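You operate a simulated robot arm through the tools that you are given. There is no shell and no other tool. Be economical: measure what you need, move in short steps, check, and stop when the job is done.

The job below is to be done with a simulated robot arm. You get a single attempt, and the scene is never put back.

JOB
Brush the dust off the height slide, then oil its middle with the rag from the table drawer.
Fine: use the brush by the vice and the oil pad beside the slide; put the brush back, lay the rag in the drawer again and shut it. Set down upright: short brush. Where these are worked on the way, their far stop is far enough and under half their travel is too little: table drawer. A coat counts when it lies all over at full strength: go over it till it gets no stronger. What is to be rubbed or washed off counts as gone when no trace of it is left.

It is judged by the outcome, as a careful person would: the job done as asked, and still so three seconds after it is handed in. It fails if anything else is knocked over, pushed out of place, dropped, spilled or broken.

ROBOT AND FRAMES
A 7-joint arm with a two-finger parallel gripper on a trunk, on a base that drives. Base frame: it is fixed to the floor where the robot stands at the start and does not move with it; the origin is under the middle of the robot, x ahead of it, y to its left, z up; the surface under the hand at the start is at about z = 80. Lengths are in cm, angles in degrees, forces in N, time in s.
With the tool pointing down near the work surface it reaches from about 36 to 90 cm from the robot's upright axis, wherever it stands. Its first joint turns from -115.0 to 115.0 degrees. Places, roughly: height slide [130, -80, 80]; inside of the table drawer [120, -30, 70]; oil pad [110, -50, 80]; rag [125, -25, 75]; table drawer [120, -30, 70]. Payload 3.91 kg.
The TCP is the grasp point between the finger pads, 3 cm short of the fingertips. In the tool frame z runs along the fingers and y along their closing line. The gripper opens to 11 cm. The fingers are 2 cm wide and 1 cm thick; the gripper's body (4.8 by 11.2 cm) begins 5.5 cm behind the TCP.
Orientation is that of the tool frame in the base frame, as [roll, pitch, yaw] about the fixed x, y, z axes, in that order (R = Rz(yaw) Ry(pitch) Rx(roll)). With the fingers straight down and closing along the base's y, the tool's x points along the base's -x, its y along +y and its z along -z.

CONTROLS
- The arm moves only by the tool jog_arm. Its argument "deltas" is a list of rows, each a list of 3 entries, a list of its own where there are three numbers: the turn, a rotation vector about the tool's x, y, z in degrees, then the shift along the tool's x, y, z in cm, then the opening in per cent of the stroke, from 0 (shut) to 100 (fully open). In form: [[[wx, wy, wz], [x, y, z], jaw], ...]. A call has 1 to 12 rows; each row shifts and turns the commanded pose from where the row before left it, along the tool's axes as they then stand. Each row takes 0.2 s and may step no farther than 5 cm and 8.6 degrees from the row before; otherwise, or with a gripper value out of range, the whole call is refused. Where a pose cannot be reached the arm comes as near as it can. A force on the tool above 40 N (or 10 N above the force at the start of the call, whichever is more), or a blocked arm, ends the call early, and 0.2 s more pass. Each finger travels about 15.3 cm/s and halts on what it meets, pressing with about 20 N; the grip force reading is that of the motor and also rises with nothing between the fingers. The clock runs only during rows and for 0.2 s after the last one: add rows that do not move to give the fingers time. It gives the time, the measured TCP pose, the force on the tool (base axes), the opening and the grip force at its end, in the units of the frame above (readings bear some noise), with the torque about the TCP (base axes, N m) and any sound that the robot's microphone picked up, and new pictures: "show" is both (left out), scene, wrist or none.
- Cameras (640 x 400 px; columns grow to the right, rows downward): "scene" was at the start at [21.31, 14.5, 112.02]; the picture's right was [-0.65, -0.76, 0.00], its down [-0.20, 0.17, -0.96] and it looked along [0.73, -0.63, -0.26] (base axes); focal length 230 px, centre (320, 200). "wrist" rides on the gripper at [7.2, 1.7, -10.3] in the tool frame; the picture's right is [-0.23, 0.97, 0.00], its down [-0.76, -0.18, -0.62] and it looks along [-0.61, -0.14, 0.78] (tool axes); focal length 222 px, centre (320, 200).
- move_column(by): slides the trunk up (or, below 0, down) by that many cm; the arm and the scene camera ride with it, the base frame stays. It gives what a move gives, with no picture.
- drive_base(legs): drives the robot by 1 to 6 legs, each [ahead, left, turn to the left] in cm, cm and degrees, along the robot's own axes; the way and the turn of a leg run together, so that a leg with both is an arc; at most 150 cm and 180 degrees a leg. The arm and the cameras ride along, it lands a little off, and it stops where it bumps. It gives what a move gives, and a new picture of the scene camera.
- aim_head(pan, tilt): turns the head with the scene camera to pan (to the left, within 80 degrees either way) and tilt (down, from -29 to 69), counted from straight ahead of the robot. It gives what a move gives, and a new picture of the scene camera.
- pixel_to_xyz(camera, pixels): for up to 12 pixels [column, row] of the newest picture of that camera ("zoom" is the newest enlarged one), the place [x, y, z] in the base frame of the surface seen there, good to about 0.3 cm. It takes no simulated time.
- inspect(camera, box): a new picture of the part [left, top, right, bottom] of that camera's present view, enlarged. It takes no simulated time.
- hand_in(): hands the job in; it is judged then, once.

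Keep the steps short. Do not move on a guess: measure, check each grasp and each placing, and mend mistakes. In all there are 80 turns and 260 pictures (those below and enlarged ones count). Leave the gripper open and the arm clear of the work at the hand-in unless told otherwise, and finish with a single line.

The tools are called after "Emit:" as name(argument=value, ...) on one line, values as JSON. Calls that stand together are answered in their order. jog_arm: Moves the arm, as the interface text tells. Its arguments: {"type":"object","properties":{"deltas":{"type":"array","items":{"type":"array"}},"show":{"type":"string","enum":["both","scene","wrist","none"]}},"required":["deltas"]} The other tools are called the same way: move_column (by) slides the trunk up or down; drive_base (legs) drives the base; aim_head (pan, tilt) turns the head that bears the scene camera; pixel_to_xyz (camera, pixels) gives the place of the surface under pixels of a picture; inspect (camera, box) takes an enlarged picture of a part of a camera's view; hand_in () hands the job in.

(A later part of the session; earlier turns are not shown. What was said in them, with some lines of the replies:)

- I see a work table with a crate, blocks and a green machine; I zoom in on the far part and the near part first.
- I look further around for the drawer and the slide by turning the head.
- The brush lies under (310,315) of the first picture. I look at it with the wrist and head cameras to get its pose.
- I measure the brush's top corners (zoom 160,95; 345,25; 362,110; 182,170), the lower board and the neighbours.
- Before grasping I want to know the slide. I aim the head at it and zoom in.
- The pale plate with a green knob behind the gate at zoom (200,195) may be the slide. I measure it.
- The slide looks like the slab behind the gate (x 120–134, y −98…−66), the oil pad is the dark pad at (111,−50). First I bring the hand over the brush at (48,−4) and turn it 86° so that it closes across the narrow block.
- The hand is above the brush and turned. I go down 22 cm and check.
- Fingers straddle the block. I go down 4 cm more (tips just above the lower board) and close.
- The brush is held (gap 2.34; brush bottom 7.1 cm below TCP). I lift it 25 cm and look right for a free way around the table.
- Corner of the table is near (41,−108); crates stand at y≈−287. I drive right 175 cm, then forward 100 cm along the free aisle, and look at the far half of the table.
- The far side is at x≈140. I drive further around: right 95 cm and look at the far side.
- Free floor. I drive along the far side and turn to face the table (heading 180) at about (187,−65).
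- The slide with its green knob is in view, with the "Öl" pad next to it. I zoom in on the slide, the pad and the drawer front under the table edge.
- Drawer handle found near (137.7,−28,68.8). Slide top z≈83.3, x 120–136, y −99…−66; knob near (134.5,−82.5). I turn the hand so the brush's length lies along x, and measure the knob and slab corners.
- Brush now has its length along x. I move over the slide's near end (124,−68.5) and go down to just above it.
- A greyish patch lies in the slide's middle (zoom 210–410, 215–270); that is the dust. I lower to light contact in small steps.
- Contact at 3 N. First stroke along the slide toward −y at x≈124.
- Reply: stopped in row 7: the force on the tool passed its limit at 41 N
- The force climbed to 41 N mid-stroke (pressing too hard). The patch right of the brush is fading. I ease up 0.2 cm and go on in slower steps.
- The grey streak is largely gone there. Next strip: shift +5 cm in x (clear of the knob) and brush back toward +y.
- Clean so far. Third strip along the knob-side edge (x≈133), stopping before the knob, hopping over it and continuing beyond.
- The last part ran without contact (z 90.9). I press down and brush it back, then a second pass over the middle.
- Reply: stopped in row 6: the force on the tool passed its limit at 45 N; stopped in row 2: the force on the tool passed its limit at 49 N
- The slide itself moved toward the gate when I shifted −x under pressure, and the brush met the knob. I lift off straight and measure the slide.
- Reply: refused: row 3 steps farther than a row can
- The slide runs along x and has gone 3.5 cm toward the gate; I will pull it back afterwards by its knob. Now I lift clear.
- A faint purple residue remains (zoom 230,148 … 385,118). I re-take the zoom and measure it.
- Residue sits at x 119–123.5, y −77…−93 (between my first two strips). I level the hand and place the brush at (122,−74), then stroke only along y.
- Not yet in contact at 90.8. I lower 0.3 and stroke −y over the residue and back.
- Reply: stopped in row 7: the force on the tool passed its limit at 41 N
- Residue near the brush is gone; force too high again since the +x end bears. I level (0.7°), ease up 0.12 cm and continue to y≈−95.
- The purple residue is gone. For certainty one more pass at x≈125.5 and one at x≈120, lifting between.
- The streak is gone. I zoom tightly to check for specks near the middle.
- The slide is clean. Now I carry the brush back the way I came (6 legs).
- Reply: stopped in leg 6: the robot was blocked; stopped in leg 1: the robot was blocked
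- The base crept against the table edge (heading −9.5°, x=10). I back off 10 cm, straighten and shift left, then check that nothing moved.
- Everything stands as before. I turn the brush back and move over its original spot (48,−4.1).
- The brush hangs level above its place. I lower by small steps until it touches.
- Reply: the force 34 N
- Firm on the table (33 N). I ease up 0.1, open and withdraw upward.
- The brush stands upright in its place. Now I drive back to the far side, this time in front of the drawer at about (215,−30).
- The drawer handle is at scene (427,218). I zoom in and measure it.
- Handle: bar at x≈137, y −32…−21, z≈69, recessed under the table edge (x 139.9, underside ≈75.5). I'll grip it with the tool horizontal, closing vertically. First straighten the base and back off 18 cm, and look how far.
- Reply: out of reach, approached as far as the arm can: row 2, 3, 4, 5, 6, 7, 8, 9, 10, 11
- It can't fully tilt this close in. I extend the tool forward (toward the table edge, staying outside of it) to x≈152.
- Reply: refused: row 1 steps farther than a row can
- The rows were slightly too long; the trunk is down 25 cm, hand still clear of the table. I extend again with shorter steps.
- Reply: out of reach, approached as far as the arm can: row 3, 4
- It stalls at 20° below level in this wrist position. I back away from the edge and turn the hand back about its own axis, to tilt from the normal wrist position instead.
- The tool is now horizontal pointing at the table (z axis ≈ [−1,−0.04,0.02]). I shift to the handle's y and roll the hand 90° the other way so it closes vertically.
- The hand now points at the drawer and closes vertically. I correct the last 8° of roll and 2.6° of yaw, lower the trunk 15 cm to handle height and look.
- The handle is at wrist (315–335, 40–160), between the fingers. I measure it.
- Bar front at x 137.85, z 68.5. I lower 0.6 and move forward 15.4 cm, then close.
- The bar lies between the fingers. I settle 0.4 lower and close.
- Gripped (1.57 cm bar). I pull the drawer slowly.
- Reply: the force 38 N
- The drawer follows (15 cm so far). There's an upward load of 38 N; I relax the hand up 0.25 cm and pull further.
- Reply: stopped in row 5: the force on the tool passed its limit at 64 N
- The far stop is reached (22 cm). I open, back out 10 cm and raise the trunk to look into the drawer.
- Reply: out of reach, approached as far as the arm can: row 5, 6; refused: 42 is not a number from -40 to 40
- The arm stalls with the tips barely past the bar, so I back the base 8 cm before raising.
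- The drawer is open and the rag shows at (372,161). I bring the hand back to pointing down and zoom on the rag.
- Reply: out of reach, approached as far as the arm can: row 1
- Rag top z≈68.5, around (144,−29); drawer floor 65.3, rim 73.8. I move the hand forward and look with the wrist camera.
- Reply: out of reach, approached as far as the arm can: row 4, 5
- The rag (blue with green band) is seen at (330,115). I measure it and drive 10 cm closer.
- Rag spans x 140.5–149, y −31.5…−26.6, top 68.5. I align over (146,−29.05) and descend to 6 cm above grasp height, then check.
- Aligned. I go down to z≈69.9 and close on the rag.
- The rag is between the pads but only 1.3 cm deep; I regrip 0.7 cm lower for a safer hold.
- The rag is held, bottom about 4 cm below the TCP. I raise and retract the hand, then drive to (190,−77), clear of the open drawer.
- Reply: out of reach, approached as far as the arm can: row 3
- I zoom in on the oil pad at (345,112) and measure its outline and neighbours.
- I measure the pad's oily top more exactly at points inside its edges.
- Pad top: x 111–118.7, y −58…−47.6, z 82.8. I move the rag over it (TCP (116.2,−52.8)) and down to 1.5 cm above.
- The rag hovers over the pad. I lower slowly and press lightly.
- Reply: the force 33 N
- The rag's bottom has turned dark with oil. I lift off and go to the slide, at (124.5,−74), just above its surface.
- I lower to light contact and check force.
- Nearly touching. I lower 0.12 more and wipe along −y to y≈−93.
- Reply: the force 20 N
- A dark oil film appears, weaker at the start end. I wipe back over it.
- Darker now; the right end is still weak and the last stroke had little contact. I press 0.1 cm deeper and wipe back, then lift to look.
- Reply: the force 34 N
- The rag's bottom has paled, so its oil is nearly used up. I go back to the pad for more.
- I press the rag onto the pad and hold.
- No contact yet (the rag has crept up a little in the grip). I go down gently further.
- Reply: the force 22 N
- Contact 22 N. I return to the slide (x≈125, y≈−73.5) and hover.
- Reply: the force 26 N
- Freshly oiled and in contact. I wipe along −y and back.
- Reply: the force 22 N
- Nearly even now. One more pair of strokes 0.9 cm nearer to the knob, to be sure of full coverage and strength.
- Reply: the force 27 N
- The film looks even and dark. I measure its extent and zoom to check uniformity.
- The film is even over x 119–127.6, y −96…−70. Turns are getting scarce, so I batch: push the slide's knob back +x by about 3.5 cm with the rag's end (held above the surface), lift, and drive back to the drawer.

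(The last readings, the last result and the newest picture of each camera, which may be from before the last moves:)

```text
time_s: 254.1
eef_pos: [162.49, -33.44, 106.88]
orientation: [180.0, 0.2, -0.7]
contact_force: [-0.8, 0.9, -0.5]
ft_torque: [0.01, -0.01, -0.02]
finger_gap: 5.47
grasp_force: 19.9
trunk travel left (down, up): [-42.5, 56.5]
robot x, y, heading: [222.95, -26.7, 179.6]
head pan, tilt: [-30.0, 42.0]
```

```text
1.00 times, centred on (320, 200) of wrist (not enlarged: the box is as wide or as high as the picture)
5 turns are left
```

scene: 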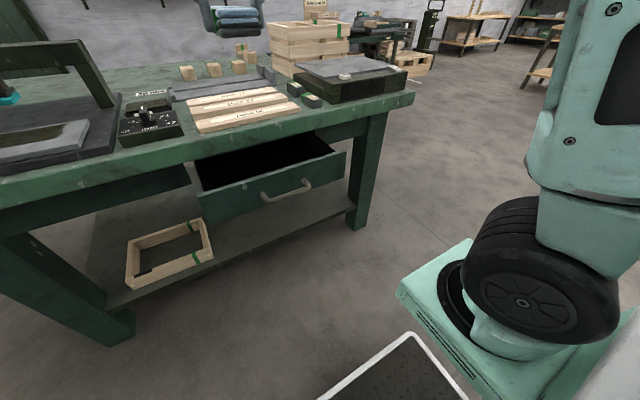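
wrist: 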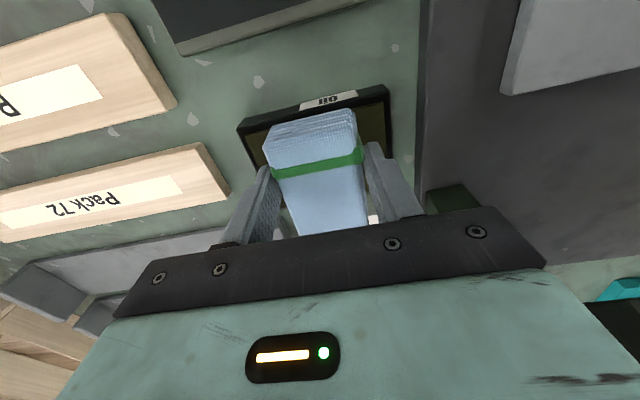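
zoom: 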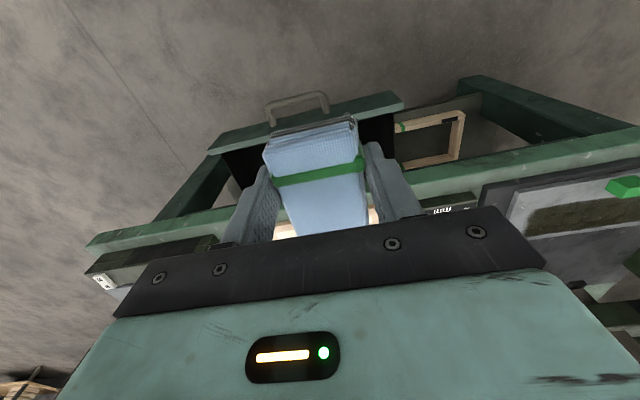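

Slide is back at x≈135.7. Five turns remain. I lower the rag into the drawer at (146.2,−29), release, rise, back off with the base and tilt the closed hand horizontal.

Emit:
jog_arm(deltas=[[[0, 0, 0], [-4.07, -1.1, 0], 0], [[0, 0, 0], [-4.07, -1.1, 0], 0], [[0, 0, 0], [-4.07, -1.1, 0], 0], [[0, 0, 0], [-4.07, -1.1, 0], 0], [[0, 0, 0], [0, 0, 5], 0], [[0, 0, 0], [0, 0, 5], 0], [[0, 0, 0], [0, 0, 5], 0], [[0, 0, 0], [0, 0, 5], 0], [[0, 0, 0], [0, 0, 5], 0], [[0, 0, 0], [0, 0, 5], 0], [[0, 0, 0], [0, 0, 5], 0], [[0, 0, 0], [0, 0, 2.4], 0]], show="none")

Emit:
jog_arm(deltas=[[[0, 0, 0], [0, 0, 0.2], 0], [[0, 0, 0], [0, 0, 0], 55], [[0, 0, 0], [0, 0, 0], 62], [[0, 0, 0], [0, 0, 0], 62], [[0, 0, 0], [0, 0, -3], 62], [[0, 0, 0], [0, 0, -5], 62], [[0, 0, 0], [0, 0, -5], 62], [[0, 0, 0], [0, 0, -5], 62], [[0, 0, 0], [0, 0, -5], 62], [[0, 0, 0], [0, 0, -5], 62], [[0, 0, 0], [0, 0, -5], 62]], show="none")

Emit:
inspect(camera="wrist", box=[160, 0, 480, 200])

Emit:
jog_arm(deltas=[[[0, 0, 0], [4.5, 0, 0], 30], [[0, 0, 0], [4.5, 0, 0], 0], [[0, 0, 0], [0, 0, -2], 0]], show="none")

Emit:
drive_base(legs=[[-15, 0, 0]])

Emit:
jog_arm(deltas=[[[0, -8.2, 0], [0, 0, 0], 0], [[0, -8.2, 0], [0, 0, 0], 0], [[0, -8.2, 0], [0, 0, 0], 0], [[0, -8.2, 0], [0, 0, 0], 0], [[0, -8.2, 0], [0, 0, 0], 0], [[0, -8.2, 0], [0, 0, 0], 0], [[0, -8.2, 0], [0, 0, 0], 0], [[0, -8.2, 0], [0, 0, 0], 0], [[0, -8.2, 0], [0, 0, 0], 0], [[0, -8.2, 0], [0, 0, 0], 0], [[0, -8.0, 0], [0, 0, 0], 0]], show="none")

Emit:
aim_head(pan=0, tilt=40)

```text
time_s: 256.7
eef_pos: [145.93, -28.63, 70.11]
orientation: [-180.0, 0.3, -0.7]
contact_force: [-0.3, 0.4, 0.0]
ft_torque: [-0.01, -0.01, 0.03]
finger_gap: 5.5
grasp_force: 19.5
trunk travel left (down, up): [-42.5, 56.5]
robot x, y, heading: [223.76, -26.78, 179.9]
head pan, tilt: [-30.0, 42.0]
```

```text
time_s: 259.1
eef_pos: [146.44, -28.47, 102.41]
orientation: [-180.0, 0.1, -0.8]
contact_force: [-1.0, -0.1, -0.1]
ft_torque: [-0.01, -0.03, -0.01]
finger_gap: 6.82
grasp_force: 0.0
trunk travel left (down, up): [-42.5, 56.5]
robot x, y, heading: [223.43, -27.19, 180.0]
head pan, tilt: [-30.0, 42.0]
```

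```text
2.00 times, centred on (320, 100) of wrist
```

zoom: 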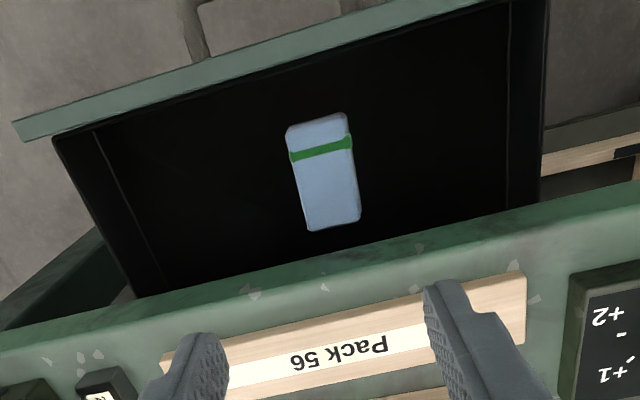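

```text
time_s: 259.9
eef_pos: [155.4, -28.95, 104.31]
orientation: [-180.0, 0.2, -0.7]
contact_force: [-0.2, -1.3, 0.9]
ft_torque: [0.01, 0.0, 0.0]
finger_gap: 0.0
grasp_force: 19.7
trunk travel left (down, up): [-42.5, 56.5]
robot x, y, heading: [223.42, -26.87, 179.5]
head pan, tilt: [-30.0, 42.0]
```

```text
time_s: 261.3
eef_pos: [170.13, -29.27, 104.29]
orientation: [-180.0, 0.2, -0.4]
contact_force: [-0.8, -0.9, 0.8]
ft_torque: [0.0, -0.01, -0.02]
finger_gap: 0.01
grasp_force: 20.0
trunk travel left (down, up): [-42.5, 56.5]
robot x, y, heading: [238.34, -26.65, -179.8]
head pan, tilt: [-30.0, 42.0]
```

scene: 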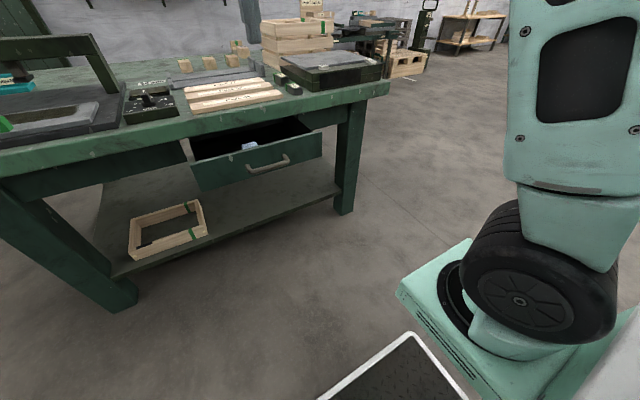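

```text
time_s: 263.7
eef_pos: [170.12, -29.26, 104.2]
orientation: [-1.8, 89.9, 177.7]
contact_force: [0.3, -0.4, -0.3]
ft_torque: [0.01, -0.01, -0.03]
finger_gap: 0.0
grasp_force: 19.8
trunk travel left (down, up): [-42.5, 56.5]
robot x, y, heading: [238.18, -26.89, -179.9]
head pan, tilt: [-30.0, 42.0]
```

```text
time_s: 264.6
eef_pos: [170.11, -29.3, 104.16]
orientation: [-24.6, 89.8, 155.0]
contact_force: [-0.1, -0.4, -0.5]
ft_torque: [-0.01, -0.01, -0.02]
finger_gap: 0.0
grasp_force: 20.2
trunk travel left (down, up): [-42.5, 56.5]
robot x, y, heading: [237.98, -26.92, -179.9]
head pan, tilt: [0.0, 40.0]
4 turns are left
```

scene: 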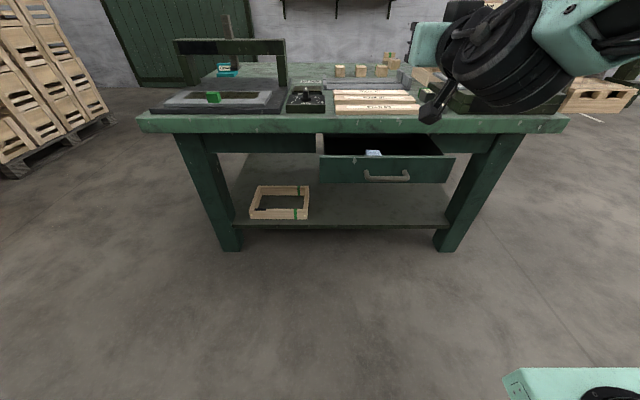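

The rag lies flat in the drawer. The hand is horizontal and closed. I move to the handle's middle, lower the trunk to handle height (z≈68.5), drive 4 cm nearer and push the bar shut.

Emit:
jog_arm(deltas=[[[0, 0, 0], [0, -2.8, 0], 0], [[0, 0, 0], [0, 0, 0], 0]], show="none")

Emit:
move_column(by=-35.7)

Emit:
drive_base(legs=[[4, 0, 0]])

Emit:
jog_arm(deltas=[[[0, 0, 0], [0, 0, 2], 0], [[0, 0, 0], [0, 0, 1.5], 0], [[0, 0, 0], [0, 0, 1.5], 0], [[0, 0, 0], [0, 0, 2], 0], [[0, 0, 0], [0, 0, 2], 0], [[0, 0, 0], [0, 0, 2], 0], [[0, 0, 0], [0, 0, 2], 0], [[0, 0, 0], [0, 0, 2], 0], [[0, 0, 0], [0, 0, 2], 0], [[0, 0, 0], [0, 0, 2], 0], [[0, 0, 0], [0, 0, 2], 0]], show="none")

Emit:
jog_arm(deltas=[[[0, 0, 0], [0, 0, 1], 0], [[0, 0, 0], [0, 0, 1], 0], [[0, 0, 0], [0, 0, 1], 0], [[0, 0, 0], [0, 0, 0.7], 0], [[0, 0, 0], [0, 0, 0.5], 0], [[0, 0, 0], [0, 0, 0.5], 0]], show="both")

```text
time_s: 265.2
eef_pos: [170.04, -26.17, 104.33]
orientation: [-19.0, 89.8, 160.7]
contact_force: [-0.3, -0.1, -0.1]
ft_torque: [0.0, -0.02, -0.02]
finger_gap: 0.0
grasp_force: 20.7
trunk travel left (down, up): [-42.5, 56.5]
robot x, y, heading: [237.68, -26.8, -179.9]
head pan, tilt: [0.0, 40.0]
```

```text
time_s: 268.7
eef_pos: [169.95, -26.29, 68.5]
orientation: [-16.0, 89.8, 163.5]
contact_force: [-0.2, 0.3, -0.5]
ft_torque: [-0.03, -0.03, 0.04]
finger_gap: 0.0
grasp_force: 19.8
trunk travel left (down, up): [-6.8, 92.2]
robot x, y, heading: [237.91, -26.86, -179.6]
head pan, tilt: [0.0, 40.0]
```

```text
time_s: 269.6
eef_pos: [165.93, -26.27, 68.7]
orientation: [-16.5, 89.8, 163.0]
contact_force: [0.3, -0.1, -0.5]
ft_torque: [-0.02, 0.0, 0.02]
finger_gap: 0.01
grasp_force: 19.7
trunk travel left (down, up): [-6.8, 92.2]
robot x, y, heading: [233.97, -26.89, -179.9]
head pan, tilt: [0.0, 40.0]
```

scene: 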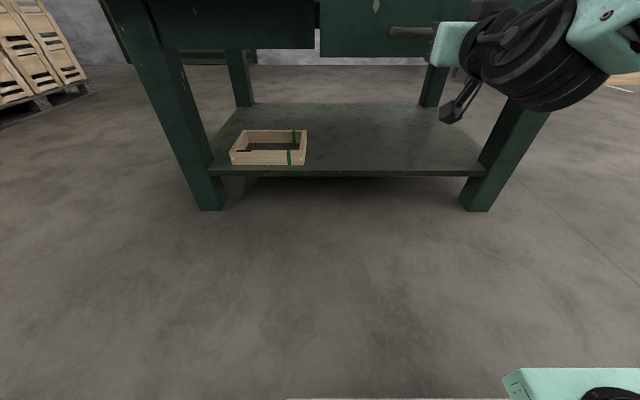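

```text
time_s: 272.0
eef_pos: [144.81, -26.19, 68.77]
orientation: [-11.8, 89.8, 167.8]
contact_force: [-0.7, 0.2, 0.3]
ft_torque: [0.02, 0.0, -0.01]
finger_gap: 0.01
grasp_force: 20.1
trunk travel left (down, up): [-6.8, 92.2]
robot x, y, heading: [233.85, -26.79, -179.8]
head pan, tilt: [0.0, 40.0]
```

```text
time_s: 273.4
eef_pos: [140.76, -26.07, 68.47]
orientation: [-50.6, 89.9, 129.1]
contact_force: [14.4, 2.1, -0.2]
ft_torque: [-0.05, 0.0, 0.02]
finger_gap: 0.0
grasp_force: 20.4
trunk travel left (down, up): [-6.8, 92.2]
robot x, y, heading: [234.02, -26.85, -179.9]
head pan, tilt: [0.0, 40.0]
stopped in row 6: the force on the tool passed its limit at 57 N (the readings are from after the stop); the commanded pose is now the measured one
3 turns are left
```

scene: 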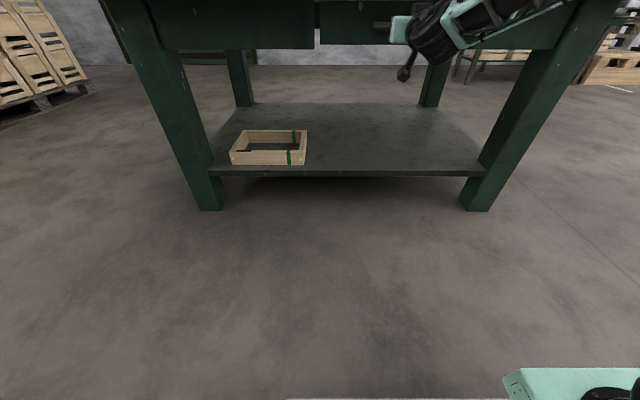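
wrist: 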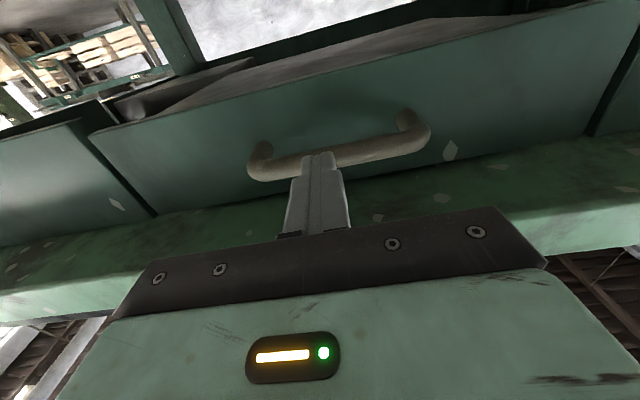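

The drawer is at its stop (bar front back at 137.8, as at first). I retract straight, back off, open the gripper, raise the trunk and take a last look.

Emit:
jog_arm(deltas=[[[0, 0, 0], [0, 0, -3], 0], [[0, 0, 0], [0, 0, -4], 0], [[0, 0, 0], [0, 0, -4], 0], [[0, 0, 0], [0, 0, -4], 0]], show="none")

Emit:
drive_base(legs=[[-20, 0, 0]])

Emit:
move_column(by=35)

Emit:
jog_arm(deltas=[[[0, 0, 0], [0, 0, 0], 50], [[0, 0, 0], [0, 0, 0], 100], [[0, 0, 0], [0, 0, 0], 100], [[0, 0, 0], [0, 0, 0], 100]], show="none")

Emit:
aim_head(pan=0, tilt=30)

Emit:
inspect(camera="scene", box=[140, 80, 460, 280])

```text
time_s: 274.4
eef_pos: [155.49, -26.14, 68.45]
orientation: [-99.4, 89.9, 80.3]
contact_force: [0.0, 0.8, -0.1]
ft_torque: [0.03, -0.01, 0.0]
finger_gap: 0.0
grasp_force: 20.0
trunk travel left (down, up): [-6.8, 92.2]
robot x, y, heading: [234.53, -26.96, -179.6]
head pan, tilt: [0.0, 40.0]
```

```text
time_s: 276.0
eef_pos: [175.73, -26.45, 68.45]
orientation: [-111.4, 90.0, 68.3]
contact_force: [-0.8, 0.4, -0.1]
ft_torque: [0.0, 0.02, 0.01]
finger_gap: 0.0
grasp_force: 19.7
trunk travel left (down, up): [-6.8, 92.2]
robot x, y, heading: [254.5, -26.62, -179.6]
head pan, tilt: [0.0, 40.0]
```

scene: 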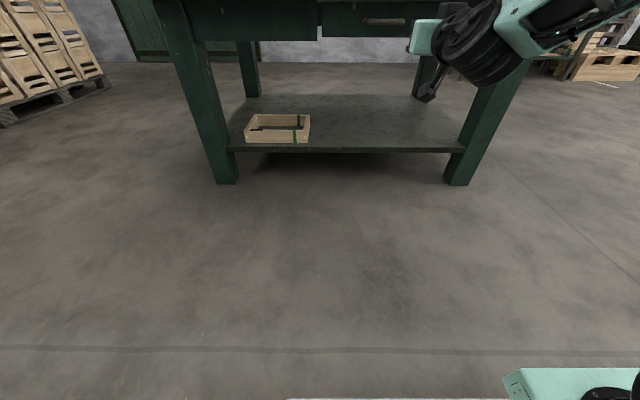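

```text
time_s: 279.4
eef_pos: [175.7, -26.49, 103.53]
orientation: [-109.2, 89.9, 70.7]
contact_force: [-0.6, 0.7, 0.3]
ft_torque: [0.04, 0.0, 0.03]
finger_gap: 0.0
grasp_force: 20.6
trunk travel left (down, up): [-41.8, 57.2]
robot x, y, heading: [253.97, -26.97, -179.6]
head pan, tilt: [0.0, 40.0]
```

```text
time_s: 280.4
eef_pos: [175.82, -26.47, 103.5]
orientation: [-110.8, 89.9, 69.0]
contact_force: [0.6, -0.7, 0.8]
ft_torque: [-0.03, 0.01, 0.01]
finger_gap: 11.01
grasp_force: 0.1
trunk travel left (down, up): [-41.8, 57.2]
robot x, y, heading: [254.36, -26.32, -179.5]
head pan, tilt: [0.0, 40.0]
```

```text
time_s: 281.1
eef_pos: [175.65, -26.46, 103.37]
orientation: [-108.6, 89.9, 71.2]
contact_force: [-0.9, 0.9, 0.4]
ft_torque: [0.0, -0.01, -0.03]
finger_gap: 10.98
grasp_force: 0.1
trunk travel left (down, up): [-41.8, 57.2]
robot x, y, heading: [254.33, -27.03, -179.9]
head pan, tilt: [0.0, 30.0]
```

scene: 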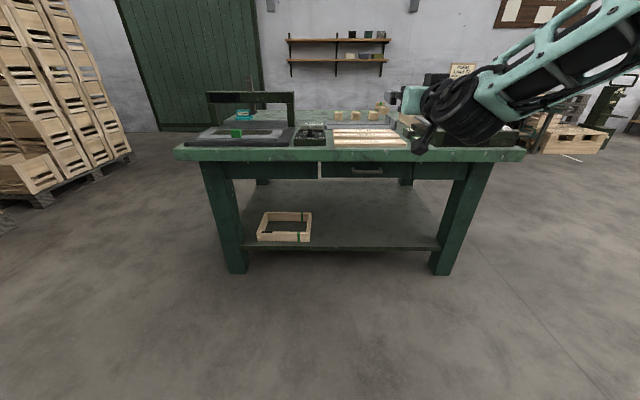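

```text
2.00 times, centred on (300, 180) of scene
2 turns are left
```

zoom: 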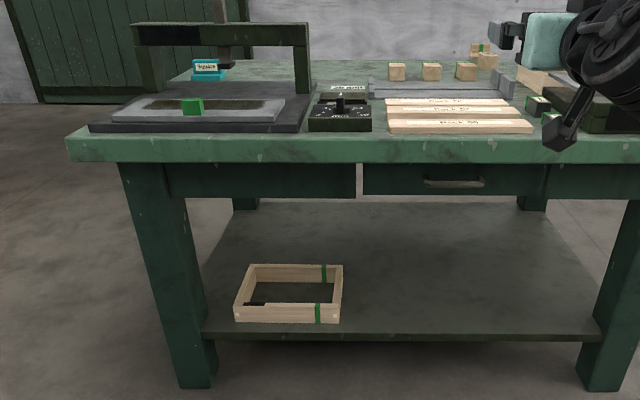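

The drawer is shut, the slide is oiled and back in its place, and nothing else appears to have moved. The gripper is open and clear, so I hand in.

Emit:
hand_in()

```text
The job is handed in.
```

I brushed the slide clean and oiled its middle, stood the brush upright back in its place, laid the rag in the drawer and shut it; the slide slipped about 3.5 cm while I brushed, so I pushed it back to within about 0.3 cm, and while driving the base also nudged the table edge, which moved nothing I could see.
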